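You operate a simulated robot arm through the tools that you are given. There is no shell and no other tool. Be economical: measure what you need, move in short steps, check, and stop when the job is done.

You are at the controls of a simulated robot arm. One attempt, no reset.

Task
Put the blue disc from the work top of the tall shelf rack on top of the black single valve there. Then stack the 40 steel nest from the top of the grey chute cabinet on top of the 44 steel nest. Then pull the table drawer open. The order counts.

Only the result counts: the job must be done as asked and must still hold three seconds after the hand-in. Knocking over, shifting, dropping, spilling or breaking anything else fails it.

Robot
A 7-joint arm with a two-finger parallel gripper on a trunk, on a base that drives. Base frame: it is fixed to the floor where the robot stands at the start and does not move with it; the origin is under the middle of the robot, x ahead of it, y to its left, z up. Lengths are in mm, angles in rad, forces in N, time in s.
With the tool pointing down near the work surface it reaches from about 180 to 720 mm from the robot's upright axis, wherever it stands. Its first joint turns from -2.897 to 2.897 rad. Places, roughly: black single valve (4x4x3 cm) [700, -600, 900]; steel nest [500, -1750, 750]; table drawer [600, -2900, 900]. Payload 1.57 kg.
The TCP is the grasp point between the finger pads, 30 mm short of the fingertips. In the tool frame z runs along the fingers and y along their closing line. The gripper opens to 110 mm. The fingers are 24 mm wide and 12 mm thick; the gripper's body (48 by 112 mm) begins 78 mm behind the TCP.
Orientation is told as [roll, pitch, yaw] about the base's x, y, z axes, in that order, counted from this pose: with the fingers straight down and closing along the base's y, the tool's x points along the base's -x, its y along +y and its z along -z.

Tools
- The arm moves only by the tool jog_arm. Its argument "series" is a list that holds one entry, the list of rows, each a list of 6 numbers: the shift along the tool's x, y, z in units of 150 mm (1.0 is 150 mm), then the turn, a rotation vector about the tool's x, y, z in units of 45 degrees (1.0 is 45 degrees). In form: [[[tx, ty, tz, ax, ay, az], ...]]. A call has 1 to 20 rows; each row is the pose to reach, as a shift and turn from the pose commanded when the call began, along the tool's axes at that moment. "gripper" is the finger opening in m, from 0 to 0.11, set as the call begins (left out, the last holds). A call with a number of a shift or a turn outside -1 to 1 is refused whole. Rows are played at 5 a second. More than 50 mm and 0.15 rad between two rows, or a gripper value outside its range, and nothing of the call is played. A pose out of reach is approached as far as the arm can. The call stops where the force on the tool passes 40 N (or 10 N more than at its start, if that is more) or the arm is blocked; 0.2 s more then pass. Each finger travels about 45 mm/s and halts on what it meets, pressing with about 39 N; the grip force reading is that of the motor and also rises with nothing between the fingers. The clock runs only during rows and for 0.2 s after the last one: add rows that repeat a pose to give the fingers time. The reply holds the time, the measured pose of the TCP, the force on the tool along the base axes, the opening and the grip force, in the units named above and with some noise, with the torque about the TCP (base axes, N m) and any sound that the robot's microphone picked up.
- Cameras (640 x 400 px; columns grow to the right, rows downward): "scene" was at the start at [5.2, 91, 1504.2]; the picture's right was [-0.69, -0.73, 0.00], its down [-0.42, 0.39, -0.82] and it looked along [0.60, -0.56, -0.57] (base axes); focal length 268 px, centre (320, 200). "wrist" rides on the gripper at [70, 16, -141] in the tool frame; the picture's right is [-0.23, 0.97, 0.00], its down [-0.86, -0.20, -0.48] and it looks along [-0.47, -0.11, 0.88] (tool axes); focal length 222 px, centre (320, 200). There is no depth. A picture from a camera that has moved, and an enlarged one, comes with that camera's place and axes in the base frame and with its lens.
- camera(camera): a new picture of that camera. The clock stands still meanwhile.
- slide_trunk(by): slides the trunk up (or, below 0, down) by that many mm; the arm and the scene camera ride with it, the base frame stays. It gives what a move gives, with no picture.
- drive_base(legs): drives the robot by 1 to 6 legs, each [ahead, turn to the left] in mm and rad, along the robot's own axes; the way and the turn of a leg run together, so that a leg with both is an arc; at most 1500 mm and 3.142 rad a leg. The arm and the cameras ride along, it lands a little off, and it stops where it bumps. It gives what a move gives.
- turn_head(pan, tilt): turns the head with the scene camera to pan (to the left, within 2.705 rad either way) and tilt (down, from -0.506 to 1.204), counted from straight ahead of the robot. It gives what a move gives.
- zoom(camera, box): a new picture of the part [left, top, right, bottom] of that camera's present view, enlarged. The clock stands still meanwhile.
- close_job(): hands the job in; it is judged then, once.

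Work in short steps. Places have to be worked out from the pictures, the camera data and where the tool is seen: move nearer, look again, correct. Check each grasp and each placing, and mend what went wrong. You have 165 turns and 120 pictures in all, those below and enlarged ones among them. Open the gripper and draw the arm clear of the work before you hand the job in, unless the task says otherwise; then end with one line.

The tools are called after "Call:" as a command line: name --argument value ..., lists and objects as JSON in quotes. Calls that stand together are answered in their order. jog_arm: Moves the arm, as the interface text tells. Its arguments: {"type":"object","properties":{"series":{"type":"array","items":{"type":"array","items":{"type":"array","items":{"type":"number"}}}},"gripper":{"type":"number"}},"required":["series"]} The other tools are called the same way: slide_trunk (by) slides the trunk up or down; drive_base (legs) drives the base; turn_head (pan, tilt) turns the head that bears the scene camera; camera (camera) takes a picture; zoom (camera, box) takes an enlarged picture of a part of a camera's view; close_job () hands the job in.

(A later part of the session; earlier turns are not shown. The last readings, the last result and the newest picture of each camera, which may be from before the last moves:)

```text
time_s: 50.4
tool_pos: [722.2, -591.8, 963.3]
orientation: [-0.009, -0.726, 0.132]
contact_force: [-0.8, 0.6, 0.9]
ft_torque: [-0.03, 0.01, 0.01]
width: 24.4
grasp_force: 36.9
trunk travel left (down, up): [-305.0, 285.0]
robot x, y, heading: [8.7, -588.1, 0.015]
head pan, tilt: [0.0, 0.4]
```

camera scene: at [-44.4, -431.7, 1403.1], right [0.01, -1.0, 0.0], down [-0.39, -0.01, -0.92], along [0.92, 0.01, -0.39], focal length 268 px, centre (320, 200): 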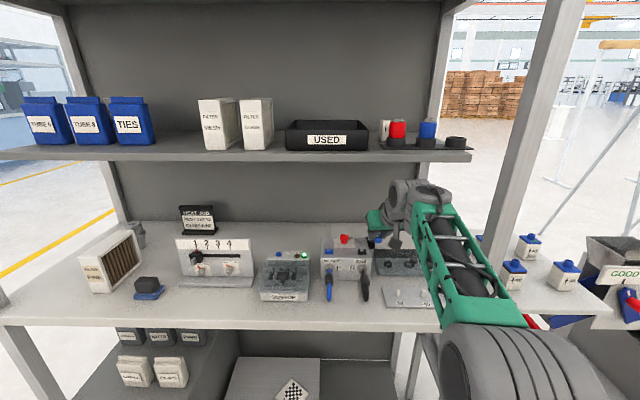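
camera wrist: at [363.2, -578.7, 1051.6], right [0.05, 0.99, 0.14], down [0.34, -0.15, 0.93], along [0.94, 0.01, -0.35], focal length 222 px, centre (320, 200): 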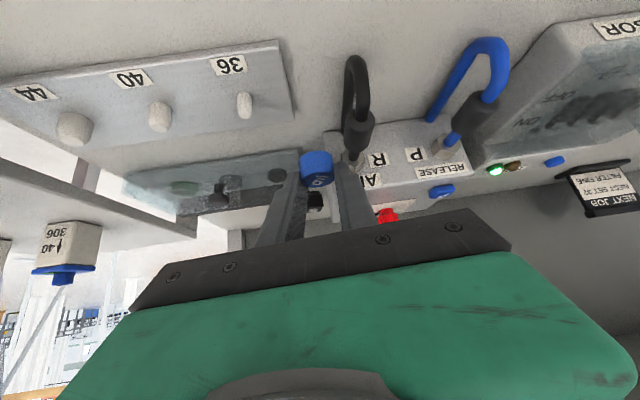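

Still almost free; 2 mm more.

Call:
jog_arm --series '[[[0.0045, 0, 0.005, 0, 0, 0], [0.009, 0, 0.01, 0, 0, 0], [0.009, 0, 0.01, 0, 0, 0]]]'

Call:
zoom --camera "wrist" --box '[240, 90, 400, 190]'

```text
time_s: 51.2
tool_pos: [722.1, -591.5, 962.3]
orientation: [-0.009, -0.726, 0.13]
contact_force: [-0.3, 0.1, 0.3]
ft_torque: [0.0, -0.03, 0.02]
width: 24.6
grasp_force: 35.7
trunk travel left (down, up): [-305.0, 285.0]
robot x, y, heading: [2.9, -586.2, 0.016]
head pan, tilt: [0.0, 0.4]
```

```text
4.00 times, centred on (320, 140) of wrist
camera zoom: at [575.9, -592.8, 1022.2], right [0.05, 0.99, 0.14], down [0.34, -0.15, 0.93], along [0.94, 0.01, -0.35], focal length 888 px, centre (320, 440)
```

zoom: 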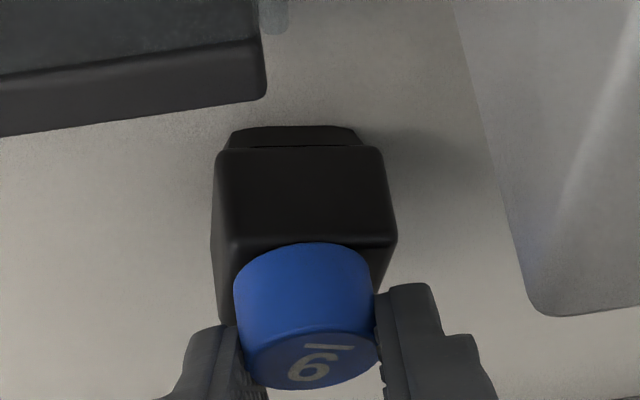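

Comparing disc edge and block front edge in the image, the disc is about 9–10 mm too near to me. I lift 3 mm, go 9 mm forward and look again.

Call:
jog_arm --series '[[[-0.0135, 0, -0.015, 0, 0, 0], [-0.036, 0, 0.005, 0, 0, 0], [-0.058, 0, 0.025, 0, 0, 0], [-0.058, 0, 0.025, 0, 0, 0]]]'

Call:
zoom --camera "wrist" --box '[240, 90, 400, 190]'

Call:
zoom --camera "scene" --box '[340, 220, 420, 270]'

```text
time_s: 52.2
tool_pos: [732.2, -591.1, 963.0]
orientation: [-0.009, -0.726, 0.131]
contact_force: [-1.2, 1.2, 1.3]
ft_torque: [0.0, -0.01, 0.02]
width: 24.4
grasp_force: 36.4
trunk travel left (down, up): [-305.0, 285.0]
robot x, y, heading: [6.4, -583.1, 0.016]
head pan, tilt: [0.0, 0.4]
```

```text
4.00 times, centred on (320, 140) of wrist
camera zoom: at [584.3, -592.0, 1024.5], right [0.05, 0.99, 0.14], down [0.34, -0.15, 0.93], along [0.94, 0.01, -0.35], focal length 888 px, centre (320, 440)
```

zoom: 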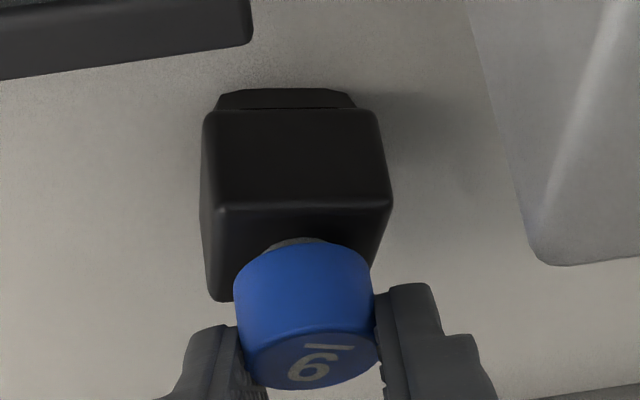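

```text
8.00 times, centred on (380, 245) of scene
camera zoom: at [37.2, -430.5, 1403.2], right [0.01, -1.0, 0.0], down [-0.39, -0.01, -0.92], along [0.92, 0.01, -0.39], focal length 2144 px, centre (-160, -160)
```

zoom: 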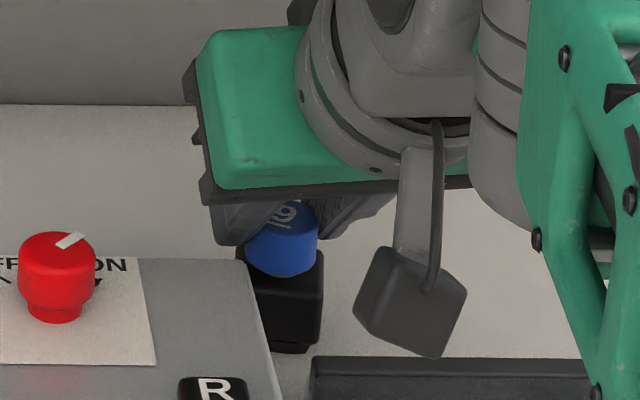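

Now well centred over the block. I lower 3 mm.

Call:
jog_arm --series '[[[0.0045, -0.006, 0.005, 0, 0, 0], [0.0135, -0.006, 0.015, 0, 0, 0], [0.0135, -0.006, 0.015, 0, 0, 0]]]'

Call:
zoom --camera "wrist" --box '[240, 90, 400, 190]'

```text
time_s: 53.0
tool_pos: [732.2, -591.4, 961.2]
orientation: [-0.008, -0.726, 0.129]
contact_force: [-0.4, 0.7, -0.5]
ft_torque: [-0.02, 0.0, 0.0]
width: 24.8
grasp_force: 37.0
trunk travel left (down, up): [-305.0, 285.0]
robot x, y, heading: [9.1, -584.1, 0.013]
head pan, tilt: [0.0, 0.4]
```

```text
4.00 times, centred on (320, 140) of wrist
camera zoom: at [584.8, -592.7, 1021.5], right [0.05, 0.99, 0.14], down [0.34, -0.15, 0.93], along [0.94, 0.01, -0.35], focal length 888 px, centre (320, 440)
```

zoom: 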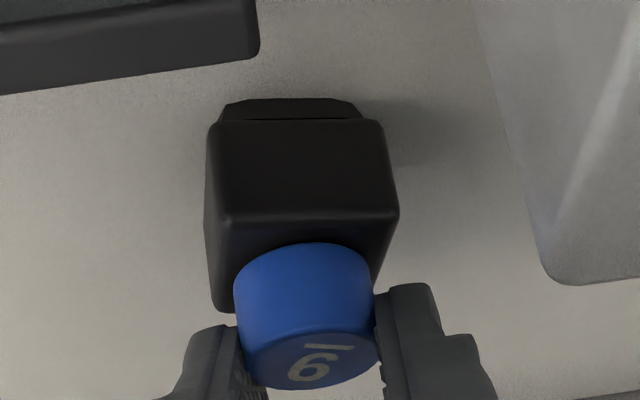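

Edge offset is as expected for contact soon; I lower 2 mm more, watching the force.

Call:
jog_arm --series '[[[0.0045, 0, 0.005, 0, 0, 0], [0.009, 0, 0.01, 0, 0, 0], [0.009, 0, 0.01, 0, 0, 0]]]'

Call:
zoom --camera "wrist" --box '[240, 90, 400, 190]'

```text
time_s: 53.8
tool_pos: [732.1, -591.5, 960.5]
orientation: [-0.008, -0.728, 0.13]
contact_force: [1.3, 0.9, 2.8]
ft_torque: [0.05, -0.05, 0.01]
width: 24.3
grasp_force: 36.1
trunk travel left (down, up): [-305.0, 285.0]
robot x, y, heading: [7.5, -588.5, 0.011]
head pan, tilt: [0.0, 0.4]
```

```text
4.00 times, centred on (320, 140) of wrist
camera zoom: at [584.6, -592.5, 1020.0], right [0.05, 0.99, 0.14], down [0.34, -0.15, 0.93], along [0.94, 0.01, -0.34], focal length 888 px, centre (320, 440)
```

zoom: 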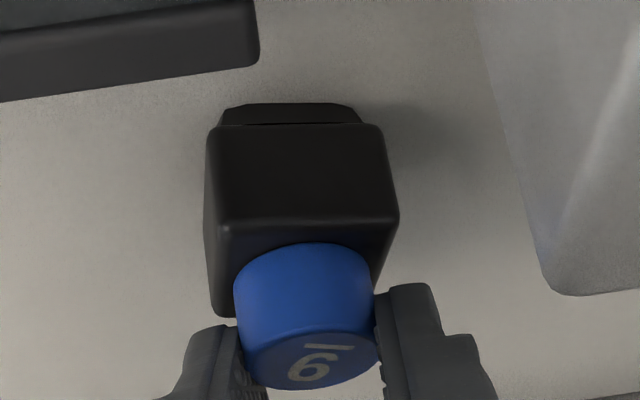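

Light contact (≈3 N) and the alignment is right. I open to 45 mm to release.

Call:
jog_arm --series '[[[0, 0, 0, 0, 0, 0], [0, 0, 0, 0, 0, 0], [0, 0, 0, 0, 0, 0]]]' --gripper 0.045

Call:
zoom --camera "wrist" --box '[240, 90, 400, 190]'

```text
time_s: 54.6
tool_pos: [730.7, -591.3, 959.5]
orientation: [-0.009, -0.725, 0.131]
contact_force: [-0.2, 0.0, 1.7]
ft_torque: [0.0, -0.02, 0.02]
width: 45.1
grasp_force: 0.1
trunk travel left (down, up): [-305.0, 285.0]
robot x, y, heading: [7.5, -585.4, 0.014]
head pan, tilt: [0.0, 0.4]
```

```text
4.00 times, centred on (320, 140) of wrist
camera zoom: at [584.6, -592.7, 1019.2], right [0.05, 0.99, 0.14], down [0.34, -0.15, 0.93], along [0.94, 0.01, -0.35], focal length 888 px, centre (320, 440)
```

zoom: 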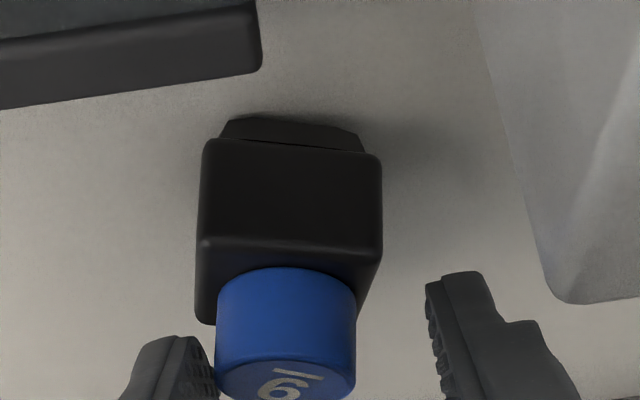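

The disc rests on the valve, though it and the valve slid ~3–4 mm with the -y finger, which is still close to it. I centre the open fingers on the disc before rising.

Call:
jog_arm --series '[[[0, -0.02, 0, 0, 0, 0], [0, -0.04, 0, 0, 0, 0], [0, -0.04, 0, 0, 0, 0]]]'

Call:
zoom --camera "wrist" --box '[240, 90, 400, 190]'

```text
time_s: 55.4
tool_pos: [732.6, -597.0, 959.5]
orientation: [-0.008, -0.725, 0.131]
contact_force: [0.5, -0.9, 1.2]
ft_torque: [-0.01, 0.02, -0.03]
width: 45.1
grasp_force: 0.0
trunk travel left (down, up): [-305.0, 285.0]
robot x, y, heading: [6.0, -587.9, 0.013]
head pan, tilt: [0.0, 0.4]
```

```text
4.00 times, centred on (320, 140) of wrist
camera zoom: at [586.7, -598.3, 1019.2], right [0.05, 0.99, 0.14], down [0.34, -0.15, 0.93], along [0.94, 0.01, -0.35], focal length 888 px, centre (320, 440)
```

zoom: 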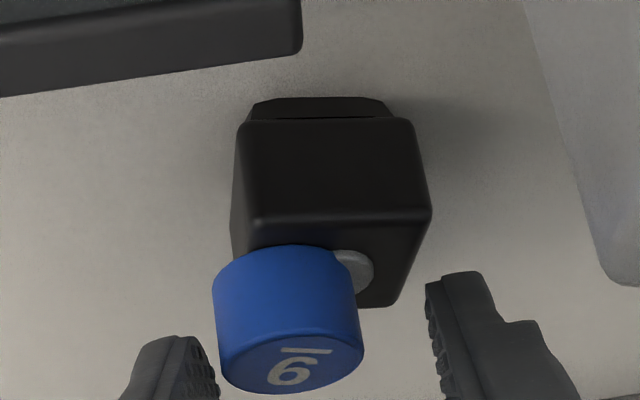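

Odd: the disc followed the -y finger instead of staying. I zoom in on the contact between finger and disc.

Call:
zoom --camera "wrist" --box '[260, 145, 356, 205]'

Call:
zoom --camera "scene" --box '[350, 235, 414, 275]'

```text
6.67 times, centred on (308, 175) of wrist
camera zoom: at [586.7, -598.3, 1019.2], right [0.05, 0.99, 0.14], down [0.34, -0.15, 0.93], along [0.94, 0.01, -0.35], focal length 1481 px, centre (400, 367)
```

zoom: 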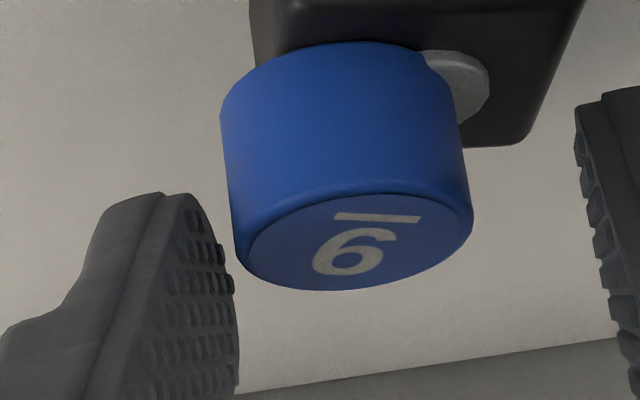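

```text
10.00 times, centred on (382, 255) of scene
camera zoom: at [37.1, -430.5, 1403.2], right [0.01, -1.0, 0.0], down [-0.39, -0.01, -0.92], along [0.92, 0.01, -0.39], focal length 2680 px, centre (-300, -350)
```

zoom: 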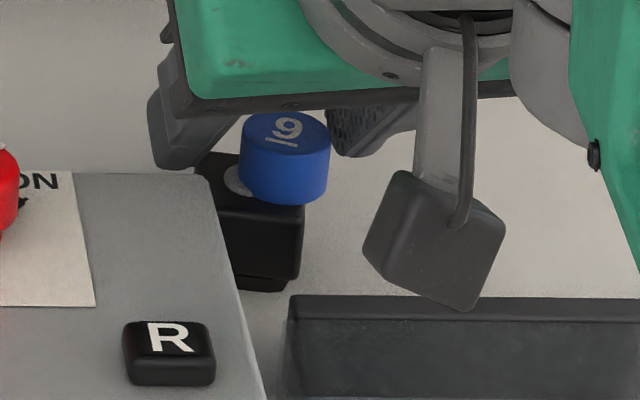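

The disc clings to the -y finger. I push it back: shift +y 8 mm so it is centred on the valve again, and look.

Call:
jog_arm --series '[[[0, 0.02, 0, 0, 0, 0], [0, 0.04, 0, 0, 0, 0], [0, 0.055, 0, 0, 0, 0], [0, 0.055, 0, 0, 0, 0]]]'

Call:
zoom --camera "wrist" --box '[240, 100, 400, 200]'

Call:
zoom --camera "scene" --box '[350, 235, 414, 275]'

```text
time_s: 56.4
tool_pos: [731.8, -589.6, 959.3]
orientation: [-0.009, -0.726, 0.132]
contact_force: [-0.3, -0.2, 0.0]
ft_torque: [0.0, 0.03, 0.01]
width: 44.9
grasp_force: 0.0
trunk travel left (down, up): [-305.0, 285.0]
robot x, y, heading: [7.8, -586.7, 0.017]
head pan, tilt: [0.0, 0.4]
```

```text
4.00 times, centred on (320, 150) of wrist
camera zoom: at [585.0, -590.8, 1019.4], right [0.05, 0.99, 0.14], down [0.34, -0.15, 0.93], along [0.94, 0.01, -0.35], focal length 888 px, centre (320, 400)
```

zoom: 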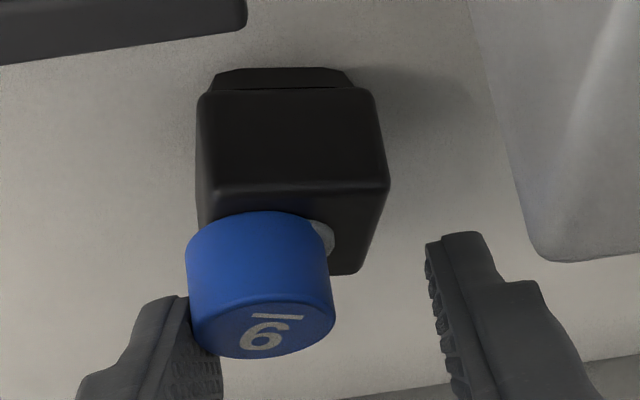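

```text
10.00 times, centred on (382, 255) of scene
camera zoom: at [37.1, -430.5, 1403.2], right [0.01, -1.0, 0.0], down [-0.39, -0.01, -0.92], along [0.92, 0.01, -0.39], focal length 2680 px, centre (-300, -350)
```

zoom: 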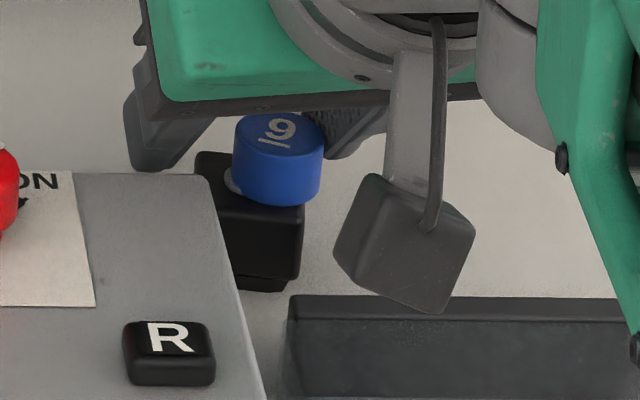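

The disc sits on the valve but ~7 mm off toward -y. Closing now pushes it back toward the centre; I regrip it.

Call:
jog_arm --series '[[[0, 0, 0, 0, 0, 0], [0, 0, 0, 0, 0, 0], [0, 0, 0, 0, 0, 0], [0, 0, 0, 0, 0, 0]]]' --gripper 0.02

Call:
zoom --camera "wrist" --box '[240, 100, 400, 200]'

Call:
zoom --camera "scene" --box '[350, 235, 414, 275]'

```text
time_s: 57.4
tool_pos: [731.6, -589.7, 959.1]
orientation: [-0.009, -0.727, 0.131]
contact_force: [1.4, -0.5, 2.6]
ft_torque: [-0.04, -0.06, 0.03]
width: 24.6
grasp_force: 32.9
trunk travel left (down, up): [-305.0, 285.0]
robot x, y, heading: [1.7, -583.1, 0.013]
head pan, tilt: [0.0, 0.4]
```

```text
4.00 times, centred on (320, 150) of wrist
camera zoom: at [585.0, -591.2, 1019.8], right [0.05, 0.99, 0.14], down [0.34, -0.15, 0.93], along [0.94, 0.01, -0.35], focal length 888 px, centre (320, 400)
```

zoom: 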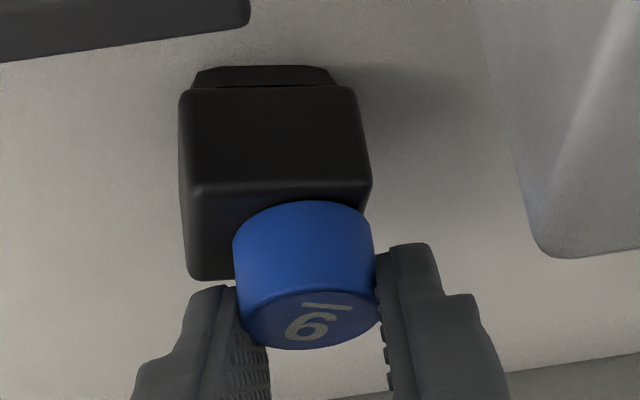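

```text
10.00 times, centred on (382, 255) of scene
camera zoom: at [37.0, -430.6, 1403.2], right [0.01, -1.0, 0.0], down [-0.39, -0.01, -0.92], along [0.92, 0.01, -0.39], focal length 2680 px, centre (-300, -350)
```

zoom: 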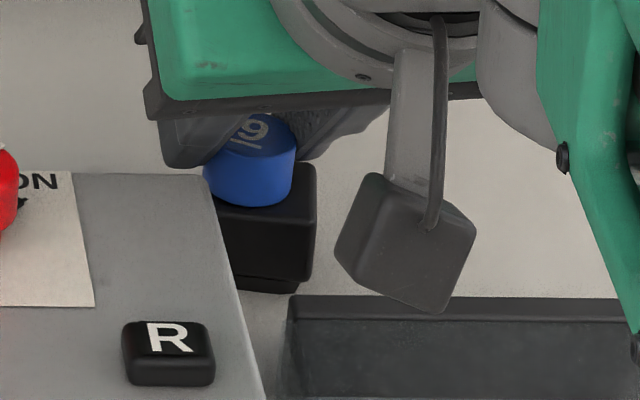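

The valve itself slid a little because the finger tips brush its top. I lift 3 mm with the disc, shift 5 mm toward -y over the valve, and look.

Call:
jog_arm --series '[[[-0.0135, 0, -0.015, 0, 0, 0], [-0.0135, -0.016, -0.015, 0, 0, 0], [-0.0135, -0.032, -0.015, 0, 0, 0], [-0.0135, -0.032, -0.015, 0, 0, 0]]]'

Call:
zoom --camera "wrist" --box '[240, 90, 400, 190]'

Call:
zoom --camera "scene" --box '[350, 235, 414, 275]'

```text
time_s: 58.4
tool_pos: [732.1, -593.4, 963.5]
orientation: [-0.01, -0.726, 0.13]
contact_force: [-0.2, 0.0, 0.2]
ft_torque: [0.02, -0.02, -0.02]
width: 24.7
grasp_force: 36.5
trunk travel left (down, up): [-305.0, 285.0]
robot x, y, heading: [1.7, -582.6, 0.016]
head pan, tilt: [0.0, 0.4]
```

```text
4.00 times, centred on (320, 140) of wrist
camera zoom: at [585.7, -595.5, 1022.3], right [0.05, 0.99, 0.14], down [0.34, -0.15, 0.93], along [0.94, 0.01, -0.35], focal length 888 px, centre (320, 440)
```

zoom: 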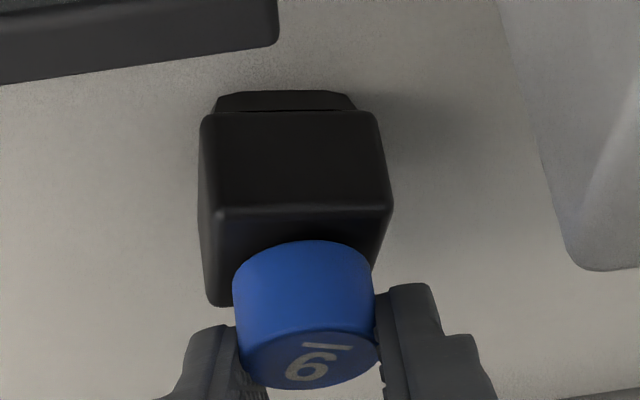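

```text
10.00 times, centred on (382, 255) of scene
camera zoom: at [37.1, -430.5, 1403.2], right [0.01, -1.0, 0.0], down [-0.39, -0.01, -0.92], along [0.92, 0.01, -0.39], focal length 2680 px, centre (-300, -350)
```

zoom: 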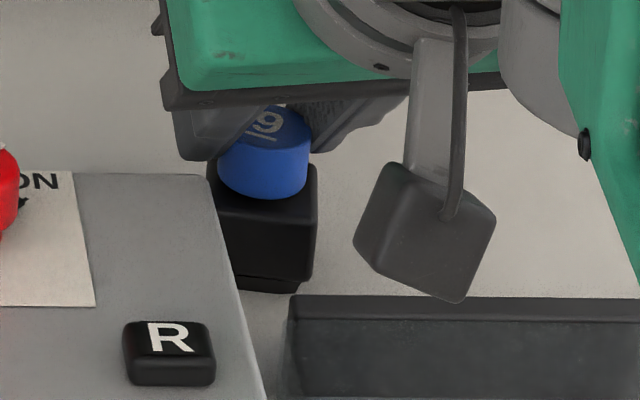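

Centred within 1 mm. I lower 2 mm and open just slightly (to 31 mm).

Call:
jog_arm --series '[[[0.009, -0.004, 0.01, 0, 0, 0], [0.009, -0.004, 0.01, 0, 0, 0]]]'

Call:
jog_arm --series '[[[0, 0, 0, 0, 0, 0], [0, 0, 0, 0, 0, 0]]]' --gripper 0.031

Call:
zoom --camera "wrist" --box '[240, 90, 400, 190]'

Call:
zoom --camera "scene" --box '[350, 235, 414, 275]'

```text
time_s: 59.0
tool_pos: [732.5, -595.7, 959.8]
orientation: [-0.008, -0.727, 0.13]
contact_force: [0.1, 0.5, -0.7]
ft_torque: [-0.02, 0.03, 0.01]
width: 24.7
grasp_force: 35.9
trunk travel left (down, up): [-305.0, 285.0]
robot x, y, heading: [2.1, -584.7, 0.011]
head pan, tilt: [0.0, 0.4]
```

```text
time_s: 59.6
tool_pos: [731.5, -594.1, 960.2]
orientation: [-0.01, -0.726, 0.13]
contact_force: [0.0, 0.0, -0.1]
ft_torque: [0.0, -0.01, -0.01]
width: 31.2
grasp_force: 0.1
trunk travel left (down, up): [-305.0, 285.0]
robot x, y, heading: [3.6, -585.5, 0.011]
head pan, tilt: [0.0, 0.4]
```

```text
4.00 times, centred on (320, 140) of wrist
camera zoom: at [585.7, -595.8, 1020.7], right [0.05, 0.99, 0.14], down [0.34, -0.15, 0.93], along [0.94, 0.01, -0.35], focal length 888 px, centre (320, 440)
```

zoom: 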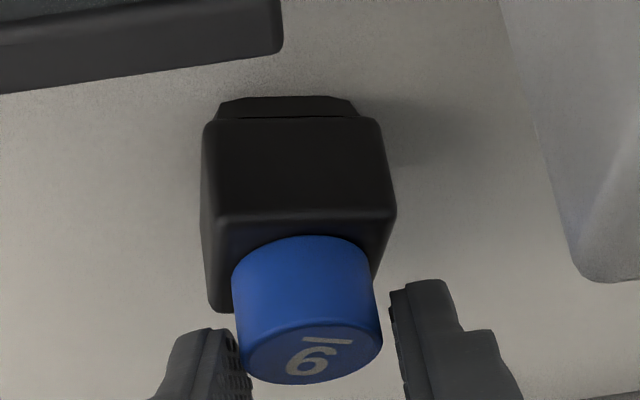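

```text
10.00 times, centred on (382, 255) of scene
camera zoom: at [37.1, -430.5, 1403.2], right [0.01, -1.0, 0.0], down [-0.39, -0.01, -0.92], along [0.92, 0.01, -0.39], focal length 2680 px, centre (-300, -350)
```

zoom: 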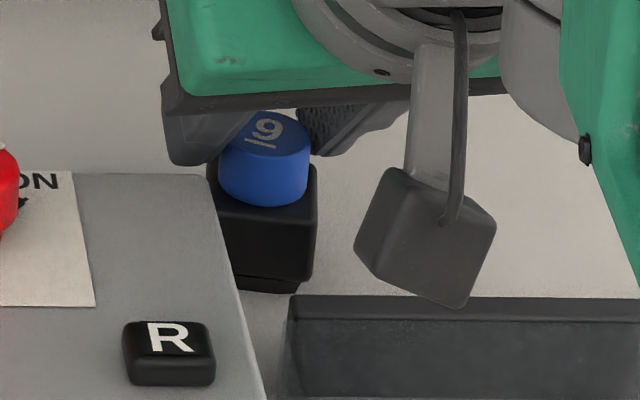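

Released cleanly; valve unmoved, disc on top. I raise straight up with the fingers a bit wider.

Call:
jog_arm --series '[[[-0.009, 0, -0.01, 0, 0, 0], [-0.009, 0, -0.01, 0, 0, 0], [-0.06, 0, -0.067, 0, 0, 0], [-0.12, 0, -0.135, 0, 0, 0], [-0.18, 0, -0.2, 0, 0, 0], [-0.2, 0, -0.225, 0, 0, 0], [-0.2, 0, -0.225, 0, 0, 0]]]' --gripper 0.04

Call:
zoom --camera "wrist" --box '[240, 60, 400, 160]'

Call:
zoom --camera "scene" --box '[350, 235, 414, 275]'

```text
time_s: 61.2
tool_pos: [732.2, -595.3, 1005.0]
orientation: [-0.007, -0.727, 0.13]
contact_force: [0.0, -0.3, -0.1]
ft_torque: [0.02, -0.02, 0.01]
width: 40.2
grasp_force: 0.1
trunk travel left (down, up): [-305.0, 285.0]
robot x, y, heading: [6.6, -585.5, 0.012]
head pan, tilt: [0.0, 0.4]
```

```text
4.00 times, centred on (320, 110) of wrist
camera zoom: at [585.6, -596.2, 1066.1], right [0.05, 0.99, 0.14], down [0.34, -0.15, 0.93], along [0.94, 0.01, -0.35], focal length 888 px, centre (320, 560)
```

zoom: 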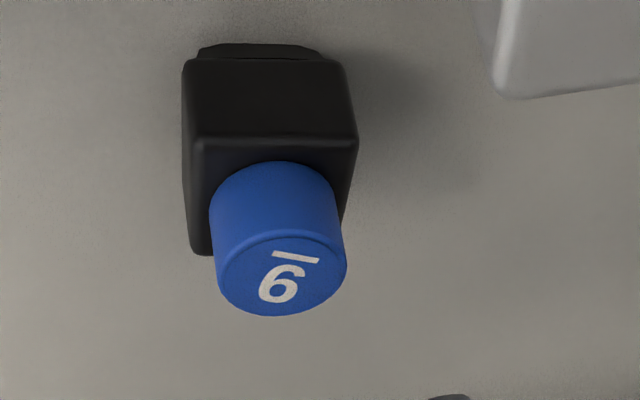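

```text
10.00 times, centred on (382, 255) of scene
camera zoom: at [37.1, -430.5, 1403.2], right [0.01, -1.0, 0.0], down [-0.39, -0.01, -0.92], along [0.92, 0.01, -0.39], focal length 2680 px, centre (-300, -350)
```

zoom: 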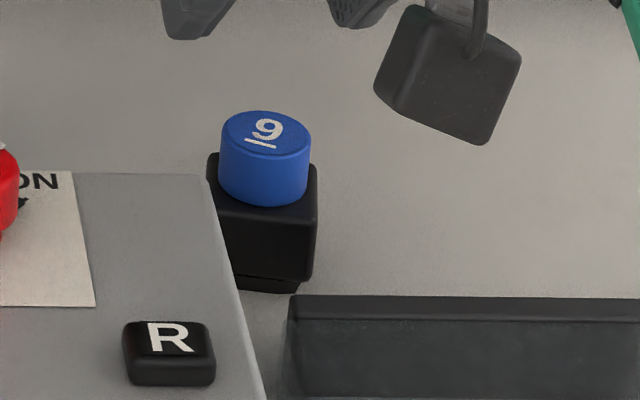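

Disc stands squarely on the valve. I close the fingers to slim the hand, rise 6 mm more and back out straight.

Call:
jog_arm --series '[[[-0.026, 0, -0.03, 0, 0, 0], [-0.026, 0, -0.03, 0, 0, 0], [-0.026, 0, -0.03, 0, 0, 0]]]' --gripper 0.01

Call:
drive_base --legs '[[-500, 0]]'

Call:
turn_head --pan -0.9 --tilt 0.35

Call:
camera --camera "scene"

```text
time_s: 62.0
tool_pos: [732.7, -594.9, 1012.8]
orientation: [-0.008, -0.725, 0.129]
contact_force: [0.7, -0.6, 0.2]
ft_torque: [0.01, 0.01, 0.0]
width: 10.0
grasp_force: 0.0
trunk travel left (down, up): [-305.0, 285.0]
robot x, y, heading: [3.9, -584.5, 0.018]
head pan, tilt: [0.0, 0.4]
```

```text
time_s: 65.0
tool_pos: [224.2, -601.8, 1010.7]
orientation: [-0.009, -0.725, 0.132]
contact_force: [0.8, 0.4, 0.8]
ft_torque: [0.0, -0.02, 0.01]
width: 10.0
grasp_force: 0.0
trunk travel left (down, up): [-305.0, 285.0]
robot x, y, heading: [-502.8, -591.5, 0.018]
head pan, tilt: [0.0, 0.4]
```

```text
time_s: 66.2
tool_pos: [224.6, -601.9, 1012.7]
orientation: [-0.009, -0.726, 0.133]
contact_force: [0.7, 0.3, 0.0]
ft_torque: [-0.01, 0.01, -0.01]
width: 9.8
grasp_force: 0.0
trunk travel left (down, up): [-305.0, 285.0]
robot x, y, heading: [-507.6, -595.8, 0.017]
head pan, tilt: [-0.901, 0.351]
```

```text
61 pictures are left
camera scene: at [-504.9, -511.7, 1407.7], right [-0.77, -0.63, 0.0], down [-0.22, 0.27, -0.94], along [0.6, -0.73, -0.34], focal length 268 px, centre (320, 200)
```

scene: 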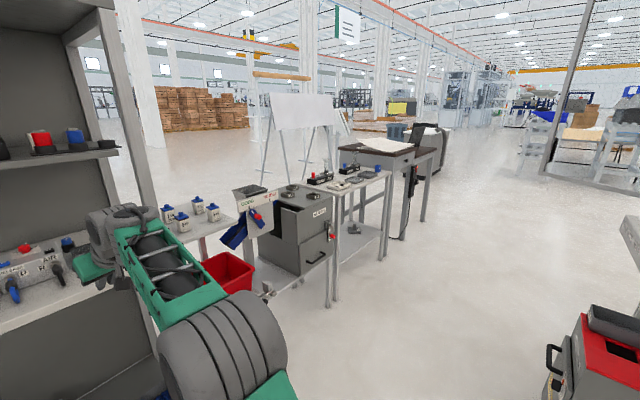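

I zoom on the grey chute cabinet to see the nests and nearby obstacles.

Call:
zoom --camera "scene" --box '[220, 140, 460, 290]'

```text
2.67 times, centred on (340, 215) of scene
camera zoom: at [-504.9, -511.7, 1407.7], right [-0.77, -0.63, 0.0], down [-0.22, 0.27, -0.94], along [0.6, -0.73, -0.34], focal length 715 px, centre (267, 160)
```

zoom: 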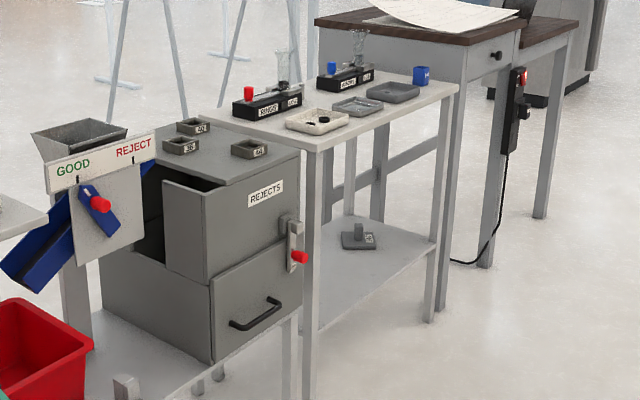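

I fold the arm back to a compact carry pose before travelling.

Call:
jog_arm --series '[[[0.12, 0, -0.22, 0, 0.11, 0], [0.24, 0, -0.44, 0, 0.22, 0], [0.36, 0, -0.66, 0, 0.34, 0], [0.477, 0, -0.87, 0, 0.46, 0], [0.477, 0, -0.87, 0, 0.46, 0]]]'

Call:
jog_arm --series '[[[0.2, 0, -0.2, 0, 0.11, 0], [0.4, 0, -0.38, 0, 0.22, 0], [0.6, 0, -0.56, 0, 0.34, 0], [0.75, 0, -0.7, 0, 0.46, 0], [0.75, 0, -0.7, 0, 0.46, 0]]]'

```text
time_s: 67.4
tool_pos: [85.4, -619.8, 1063.3]
orientation: [-0.007, -0.364, 0.128]
contact_force: [0.5, -0.2, -0.2]
ft_torque: [0.01, -0.04, 0.02]
width: 9.9
grasp_force: 0.0
trunk travel left (down, up): [-305.0, 285.0]
robot x, y, heading: [-504.9, -596.1, 0.018]
head pan, tilt: [-0.901, 0.351]
```

```text
time_s: 68.6
tool_pos: [-53.1, -633.7, 1121.4]
orientation: [-0.008, 0.0, 0.125]
contact_force: [-0.3, 0.1, 0.1]
ft_torque: [-0.02, -0.01, 0.0]
width: 9.9
grasp_force: 0.1
out of reach, approached as far as the arm can: row 1, 2
trunk travel left (down, up): [-305.0, 285.0]
robot x, y, heading: [-499.3, -594.7, 0.015]
head pan, tilt: [-0.901, 0.351]
```

Now I drive diagonally down the aisle toward the chute cabinet and face it.

Call:
drive_base --legs '[[0, -1.25], [1120, 0], [0, 1.25]]'

Call:
turn_head --pan -0.1 --tilt 0.6

Call:
camera --camera "scene"

```text
time_s: 80.5
tool_pos: [287.9, -1726.9, 1121.7]
orientation: [-0.008, -0.004, 0.077]
contact_force: [0.6, -0.4, 0.2]
ft_torque: [0.01, 0.0, -0.02]
width: 10.2
grasp_force: 0.0
trunk travel left (down, up): [-305.0, 285.0]
robot x, y, heading: [-160.9, -1664.8, -0.034]
head pan, tilt: [-0.901, 0.351]
```

```text
time_s: 81.7
tool_pos: [287.7, -1727.9, 1121.9]
orientation: [-0.008, -0.003, 0.076]
contact_force: [-0.2, 0.0, -0.3]
ft_torque: [0.0, -0.01, 0.01]
width: 10.0
grasp_force: 0.1
trunk travel left (down, up): [-305.0, 285.0]
robot x, y, heading: [-160.9, -1662.5, -0.033]
head pan, tilt: [-0.099, 0.6]
```

```text
59 pictures are left
camera scene: at [-125.0, -1518.4, 1385.0], right [-0.13, -0.99, 0.0], down [-0.56, 0.08, -0.83], along [0.82, -0.11, -0.56], focal length 268 px, centre (320, 200)
```

scene: 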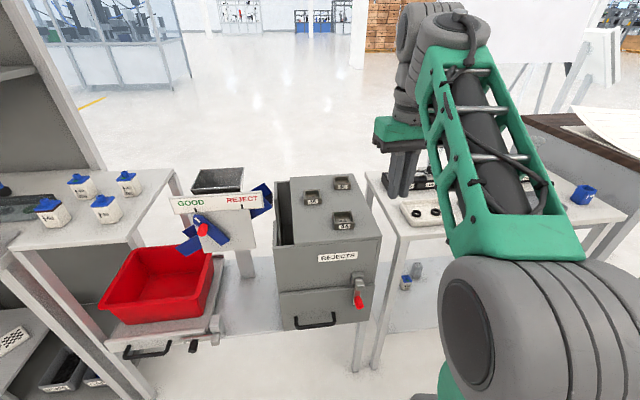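

I zoom on the cabinet top with its three nests.

Call:
zoom --camera "scene" --box '[260, 165, 388, 245]'

```text
5.00 times, centred on (324, 205) of scene
camera zoom: at [-125.0, -1518.4, 1385.0], right [-0.13, -0.99, 0.0], down [-0.56, 0.08, -0.83], along [0.82, -0.11, -0.56], focal length 1340 px, centre (300, 175)
```

zoom: 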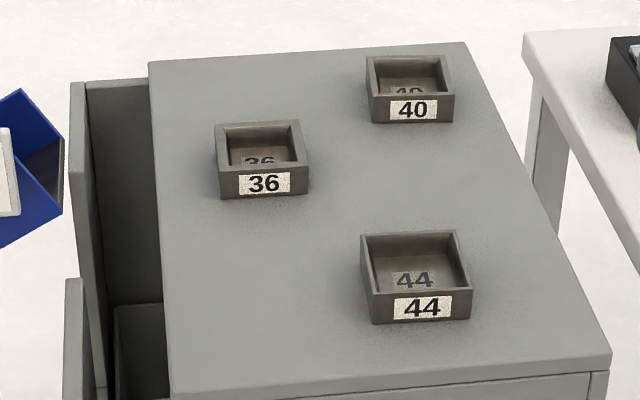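

Nests: 40 at the back, 44 at the front right. Cabinet top height is uncertain (~880), so I move 130 mm closer and use the wrist camera for a second view.

Call:
drive_base --legs '[[130, 0]]'

Call:
camera --camera "wrist"

Call:
zoom --camera "scene" --box '[240, 180, 400, 280]'

```text
time_s: 82.9
tool_pos: [417.8, -1732.3, 1122.3]
orientation: [-0.006, -0.003, 0.075]
contact_force: [-0.3, 0.0, 1.1]
ft_torque: [0.0, -0.06, 0.04]
width: 10.2
grasp_force: 0.1
trunk travel left (down, up): [-305.0, 285.0]
robot x, y, heading: [-29.4, -1667.4, -0.036]
head pan, tilt: [-0.099, 0.6]
```

```text
57 pictures are left
camera wrist: at [347.2, -1720.2, 1263.2], right [0.15, 0.99, -0.01], down [0.87, -0.13, 0.48], along [0.48, -0.08, -0.88], focal length 222 px, centre (320, 200)
```

wrist: 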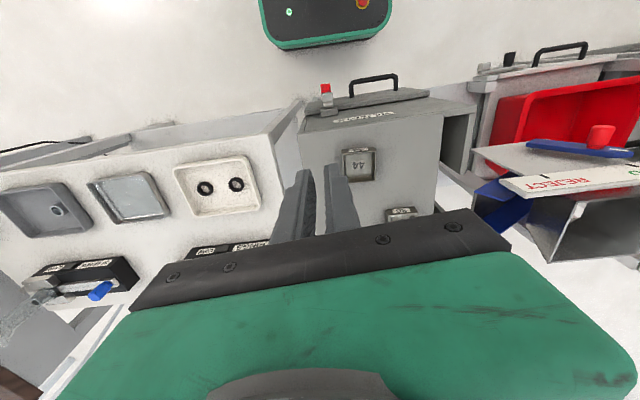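

```text
4.00 times, centred on (320, 230) of scene
camera zoom: at [5.9, -1522.9, 1384.9], right [-0.13, -0.99, 0.0], down [-0.56, 0.08, -0.83], along [0.82, -0.11, -0.56], focal length 1072 px, centre (320, 80)
```

zoom: 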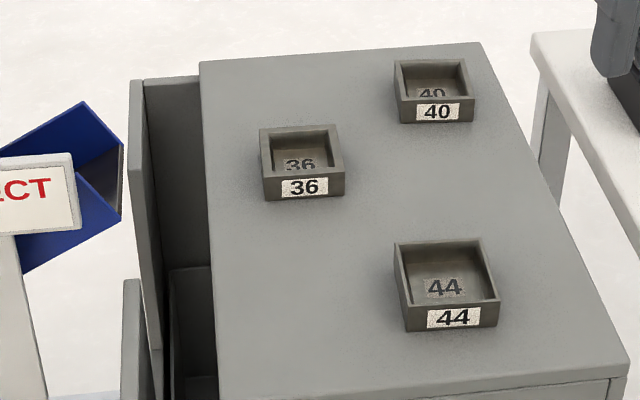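

Triangulated: nest 44 ≈ (492,-1672,~880), nest 40 ≈ (711,-1713). I drive 50 mm nearer and bring the open tool above nest 40.

Call:
drive_base --legs '[[50, 0]]'

Call:
jog_arm --series '[[[-0.25, 0, 0.1, 0, 0, 0], [-0.5, 0, 0.2, 0, 0, 0], [-0.75, 0.01, 0.3, 0, 0, 0], [-0.98, 0.02, 0.4, 0, 0, 0], [-0.98, 0.02, 0.4, 0, 0, 0]]]' --gripper 0.1

Call:
jog_arm --series '[[[-0.2, 0, 0.1, 0, 0, -0.05], [-0.4, 0, 0.2, 0, 0, -0.09], [-0.58, 0, 0.25, 0, 0, -0.09], [-0.58, 0, 0.25, 0, 0, -0.09]]]'

Call:
camera --camera "wrist"

```text
time_s: 83.9
tool_pos: [468.8, -1734.2, 1120.1]
orientation: [-0.007, -0.003, 0.076]
contact_force: [0.3, -0.7, 0.7]
ft_torque: [-0.02, 0.01, -0.01]
width: 10.1
grasp_force: 0.1
trunk travel left (down, up): [-305.0, 285.0]
robot x, y, heading: [21.3, -1670.6, -0.03]
head pan, tilt: [-0.099, 0.6]
```

```text
time_s: 85.1
tool_pos: [617.0, -1719.0, 1061.9]
orientation: [-0.008, -0.003, 0.077]
contact_force: [-0.2, 0.8, -0.4]
ft_torque: [0.01, -0.01, 0.0]
width: 99.9
grasp_force: 0.1
trunk travel left (down, up): [-305.0, 285.0]
robot x, y, heading: [21.4, -1669.9, -0.027]
head pan, tilt: [-0.099, 0.6]
```

```text
time_s: 85.5
tool_pos: [645.6, -1716.6, 1048.0]
orientation: [-0.007, -0.02, 0.105]
contact_force: [16.0, -1.9, -23.3]
ft_torque: [0.27, 0.22, 0.13]
width: 100.3
grasp_force: 0.1
out of reach, approached as far as the arm can: row 2
trunk travel left (down, up): [-305.0, 285.0]
robot x, y, heading: [22.3, -1671.4, -0.037]
head pan, tilt: [-0.099, 0.6]
stopped in row 2: the force on the tool passed its limit at 79 N (the readings are from after the stop); the commanded pose is now the measured one
```

```text
55 pictures are left
camera wrist: at [572.1, -1706.9, 1188.9], right [0.12, 0.99, 0.0], down [0.86, -0.1, 0.5], along [0.49, -0.06, -0.87], focal length 222 px, centre (320, 200)
```

wrist: 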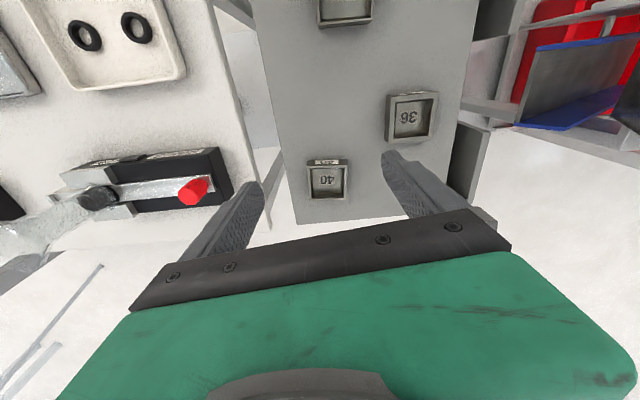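

The move halted with a force spike at the reach limit. I check the readings with a null move and a small retreat.

Call:
jog_arm --series '[[[0.1, 0, 0, 0, 0, 0], [0.1, 0, 0, 0, 0, 0], [0.1, 0, 0, 0, 0, 0]]]'

Call:
camera --camera "scene"

```text
time_s: 86.3
tool_pos: [631.2, -1718.0, 1044.9]
orientation: [-0.008, -0.012, 0.107]
contact_force: [1.0, 0.1, -0.4]
ft_torque: [-0.01, 0.0, 0.0]
width: 100.0
grasp_force: 0.3
trunk travel left (down, up): [-305.0, 285.0]
robot x, y, heading: [23.0, -1669.8, -0.036]
head pan, tilt: [-0.099, 0.6]
```

```text
54 pictures are left
camera scene: at [56.3, -1524.6, 1384.9], right [-0.13, -0.99, 0.0], down [-0.56, 0.08, -0.83], along [0.82, -0.11, -0.56], focal length 268 px, centre (320, 200)
```

scene: 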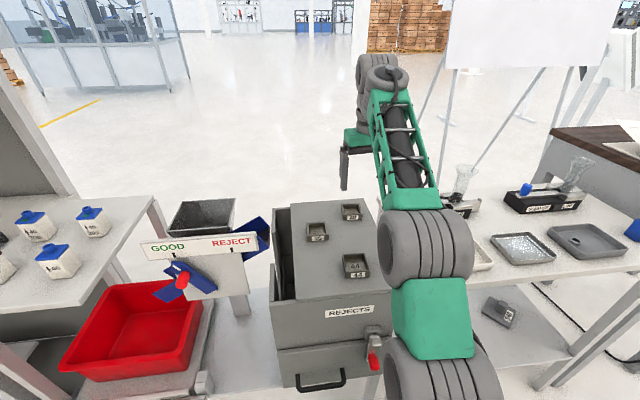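

The arm is simply stretched out; nothing is touched. I raise the trunk 130 mm (shoulder closer to wrist height), drive 60 mm closer.

Call:
slide_trunk --by 130

Call:
drive_base --legs '[[60, 0]]'

Call:
jog_arm --series '[[[0, 0, 0.3, 0, 0, 0.02], [0, 0, 0.6, 0, 0, 0.05], [0, 0, 0.9, 0, 0, 0.08], [0, 0, 0.97, 0, 0, 0.08], [0, 0, 0.97, 0, 0, 0.08]]]'

Call:
camera --camera "wrist"

```text
time_s: 87.9
tool_pos: [631.3, -1718.3, 1175.6]
orientation: [-0.007, -0.013, 0.106]
contact_force: [0.2, -0.8, 1.1]
ft_torque: [0.02, 0.01, -0.01]
width: 99.9
grasp_force: 0.1
trunk travel left (down, up): [-435.0, 155.0]
robot x, y, heading: [20.9, -1670.2, -0.035]
head pan, tilt: [-0.099, 0.6]
```

```text
time_s: 88.8
tool_pos: [691.5, -1720.7, 1174.5]
orientation: [-0.005, -0.012, 0.107]
contact_force: [-0.1, 0.2, -0.5]
ft_torque: [0.05, 0.0, -0.02]
width: 99.9
grasp_force: 0.1
trunk travel left (down, up): [-435.0, 155.0]
robot x, y, heading: [82.9, -1669.3, -0.034]
head pan, tilt: [-0.099, 0.6]
```

```text
time_s: 90.0
tool_pos: [690.7, -1722.6, 1028.6]
orientation: [-0.007, -0.015, 0.044]
contact_force: [0.3, 0.2, 0.6]
ft_torque: [0.01, 0.0, -0.02]
width: 99.7
grasp_force: 0.2
trunk travel left (down, up): [-435.0, 155.0]
robot x, y, heading: [81.7, -1675.6, -0.041]
head pan, tilt: [-0.099, 0.6]
```

```text
53 pictures are left
camera wrist: at [618.9, -1707.3, 1170.4], right [0.19, 0.98, 0.0], down [0.86, -0.16, 0.49], along [0.48, -0.09, -0.87], focal length 222 px, centre (320, 200)
```

wrist: 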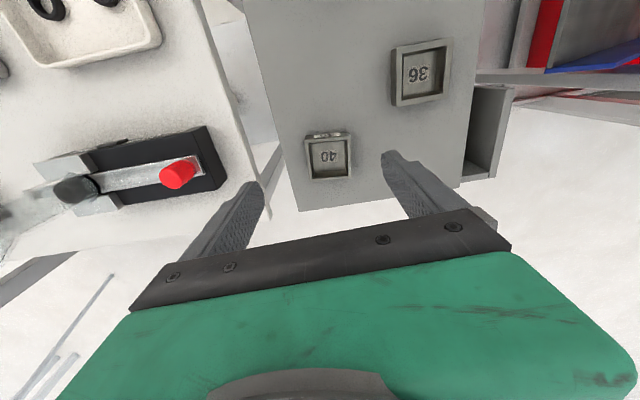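

Nest 40 confirmed near (712,-1712). I align yaw to ~0, centre above it and descend to z≈960 for a close check.

Call:
jog_arm --series '[[[-0.07, 0.03, 0.15, 0, 0, 0.03], [-0.145, 0.065, 0.3, 0, 0, 0.055], [-0.145, 0.065, 0.45, 0, 0, 0.055], [-0.145, 0.065, 0.45, 0, 0, 0.055]]]'

Call:
zoom --camera "wrist" --box '[220, 80, 428, 210]'

```text
time_s: 91.0
tool_pos: [714.9, -1713.0, 961.2]
orientation: [-0.006, -0.011, 0.0]
contact_force: [0.1, 0.2, 0.1]
ft_torque: [0.04, -0.02, 0.02]
width: 100.0
grasp_force: 0.1
trunk travel left (down, up): [-435.0, 155.0]
robot x, y, heading: [84.1, -1672.3, -0.032]
head pan, tilt: [-0.099, 0.6]
```

```text
3.08 times, centred on (324, 145) of wrist
camera zoom: at [643.5, -1695.3, 1102.0], right [0.23, 0.97, 0.0], down [0.85, -0.2, 0.49], along [0.48, -0.11, -0.87], focal length 684 px, centre (308, 369)
```

zoom: 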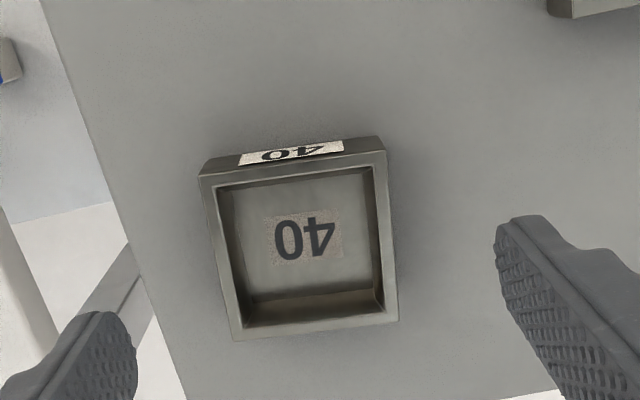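

Tool is centred over nest 40 (yaw ≈ -0.1). I match the yaw and descend to z≈911.

Call:
jog_arm --series '[[[0, 0, 0.11, 0, 0, 0.06], [0, 0, 0.22, 0, 0, 0.127], [0, 0, 0.28, 0, 0, 0.127], [0, 0, 0.333, 0, 0, 0.127], [0, 0, 0.333, 0, 0, 0.127]]]'

Call:
zoom --camera "wrist" --box '[220, 80, 428, 210]'

```text
time_s: 92.2
tool_pos: [714.4, -1711.8, 912.4]
orientation: [-0.004, -0.012, -0.1]
contact_force: [0.8, -0.4, 0.3]
ft_torque: [-0.02, 0.01, -0.01]
width: 99.9
grasp_force: 0.0
trunk travel left (down, up): [-435.0, 155.0]
robot x, y, heading: [80.4, -1672.4, -0.037]
head pan, tilt: [-0.099, 0.6]
```

```text
3.08 times, centred on (324, 145) of wrist
camera zoom: at [646.2, -1687.4, 1053.6], right [0.32, 0.95, 0.0], down [0.82, -0.28, 0.49], along [0.46, -0.16, -0.87], focal length 684 px, centre (308, 369)
```

zoom: 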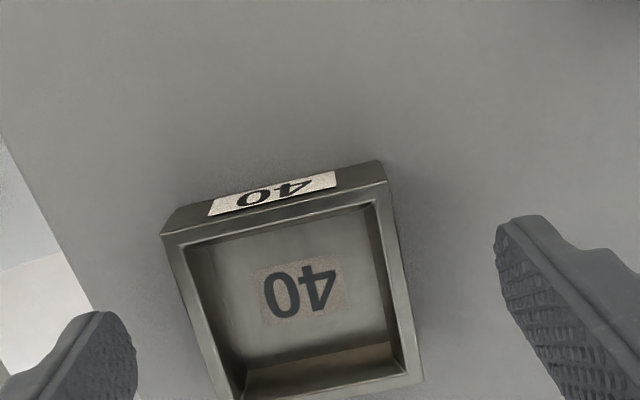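

Nest is centred between the fingers; cabinet top judged ≈869. I descend 8 mm more and close.

Call:
jog_arm --series '[[[0, 0, 0.03, 0, 0, 0], [0, 0, 0.053, 0, 0, 0], [0, 0, 0.053, 0, 0, 0]]]'

Call:
jog_arm --series '[[[0, 0, 0, 0, 0, 0], [0, 0, 0, 0, 0, 0], [0, 0, 0, 0, 0, 0], [0, 0, 0, 0, 0, 0]]]' --gripper 0.045

Call:
zoom --camera "wrist" --box '[220, 80, 428, 210]'

```text
time_s: 93.0
tool_pos: [715.9, -1712.7, 905.7]
orientation: [-0.003, -0.007, -0.101]
contact_force: [-0.7, 0.1, 0.4]
ft_torque: [0.0, 0.04, 0.0]
width: 99.9
grasp_force: 0.1
trunk travel left (down, up): [-435.0, 155.0]
robot x, y, heading: [82.1, -1672.0, -0.037]
head pan, tilt: [-0.099, 0.6]
```

```text
time_s: 94.0
tool_pos: [716.8, -1712.4, 905.3]
orientation: [-0.003, -0.007, -0.1]
contact_force: [0.1, -0.7, 0.3]
ft_torque: [0.06, -0.01, -0.05]
width: 59.7
grasp_force: 28.2
trunk travel left (down, up): [-435.0, 155.0]
robot x, y, heading: [79.7, -1674.9, -0.038]
head pan, tilt: [-0.099, 0.6]
```

```text
3.08 times, centred on (324, 145) of wrist
camera zoom: at [648.2, -1688.4, 1046.7], right [0.32, 0.95, 0.0], down [0.83, -0.28, 0.48], along [0.46, -0.16, -0.87], focal length 684 px, centre (308, 369)
```

zoom: 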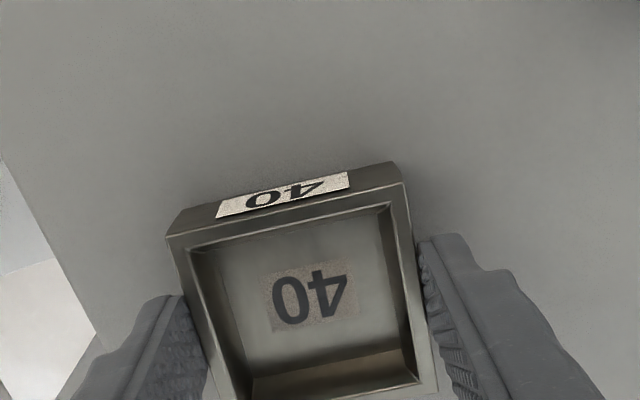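

Gripped (59.7 mm). I lift 60 mm and check it holds, then back the base 215 mm toward nest 44.

Call:
jog_arm --series '[[[0, 0, -0.1, 0, 0, 0], [0, 0, -0.25, 0, 0, 0], [0, 0, -0.4, 0, 0, 0], [0, 0, -0.4, 0, 0, 0]]]'

Call:
drive_base --legs '[[-215, 0]]'

Call:
jog_arm --series '[[[0, 0.1, 0, 0, 0, 0], [0, 0.2, 0, 0, 0, 0], [0, 0.2, 0, 0, 0, 0]]]'

Call:
camera --camera "wrist"

Call:
camera --camera "scene"

```text
time_s: 95.0
tool_pos: [715.7, -1711.7, 963.5]
orientation: [-0.005, -0.012, -0.099]
contact_force: [-0.2, -0.5, -3.4]
ft_torque: [0.0, 0.02, 0.01]
width: 59.4
grasp_force: 39.3
trunk travel left (down, up): [-435.0, 155.0]
robot x, y, heading: [80.5, -1674.5, -0.033]
head pan, tilt: [-0.099, 0.6]
```

```text
time_s: 96.7
tool_pos: [497.9, -1706.9, 962.0]
orientation: [-0.005, -0.013, -0.105]
contact_force: [0.8, 0.8, -3.2]
ft_torque: [0.02, 0.04, 0.01]
width: 59.3
grasp_force: 38.6
trunk travel left (down, up): [-435.0, 155.0]
robot x, y, heading: [-135.2, -1665.6, -0.036]
head pan, tilt: [-0.099, 0.6]
```

```text
time_s: 97.5
tool_pos: [501.5, -1676.2, 961.7]
orientation: [-0.006, -0.011, -0.107]
contact_force: [-0.4, -0.5, -3.8]
ft_torque: [-0.03, 0.04, 0.0]
width: 59.4
grasp_force: 38.9
trunk travel left (down, up): [-435.0, 155.0]
robot x, y, heading: [-139.1, -1664.1, -0.045]
head pan, tilt: [-0.099, 0.6]
```

```text
49 pictures are left
camera wrist: at [432.5, -1651.3, 1104.0], right [0.33, 0.94, 0.0], down [0.82, -0.29, 0.49], along [0.46, -0.16, -0.87], focal length 222 px, centre (320, 200)
```

wrist: 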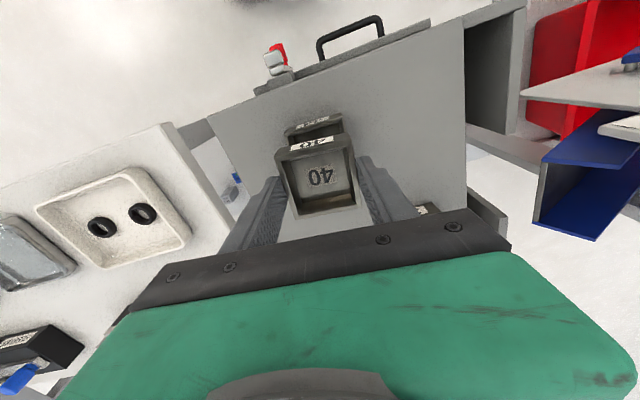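

```text
48 pictures are left
camera scene: at [-101.7, -1518.4, 1514.9], right [-0.14, -0.99, 0.0], down [-0.56, 0.08, -0.82], along [0.82, -0.12, -0.57], focal length 268 px, centre (320, 200)
```

scene: 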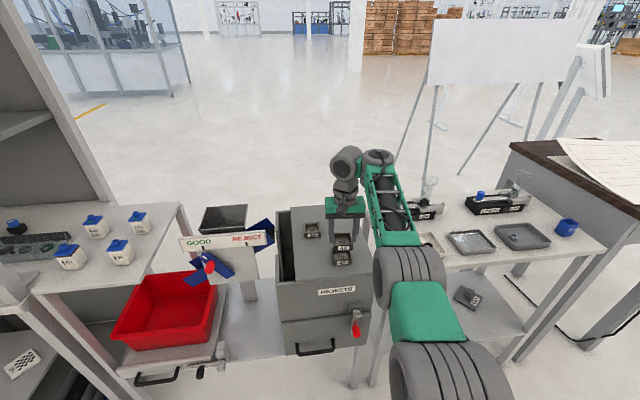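

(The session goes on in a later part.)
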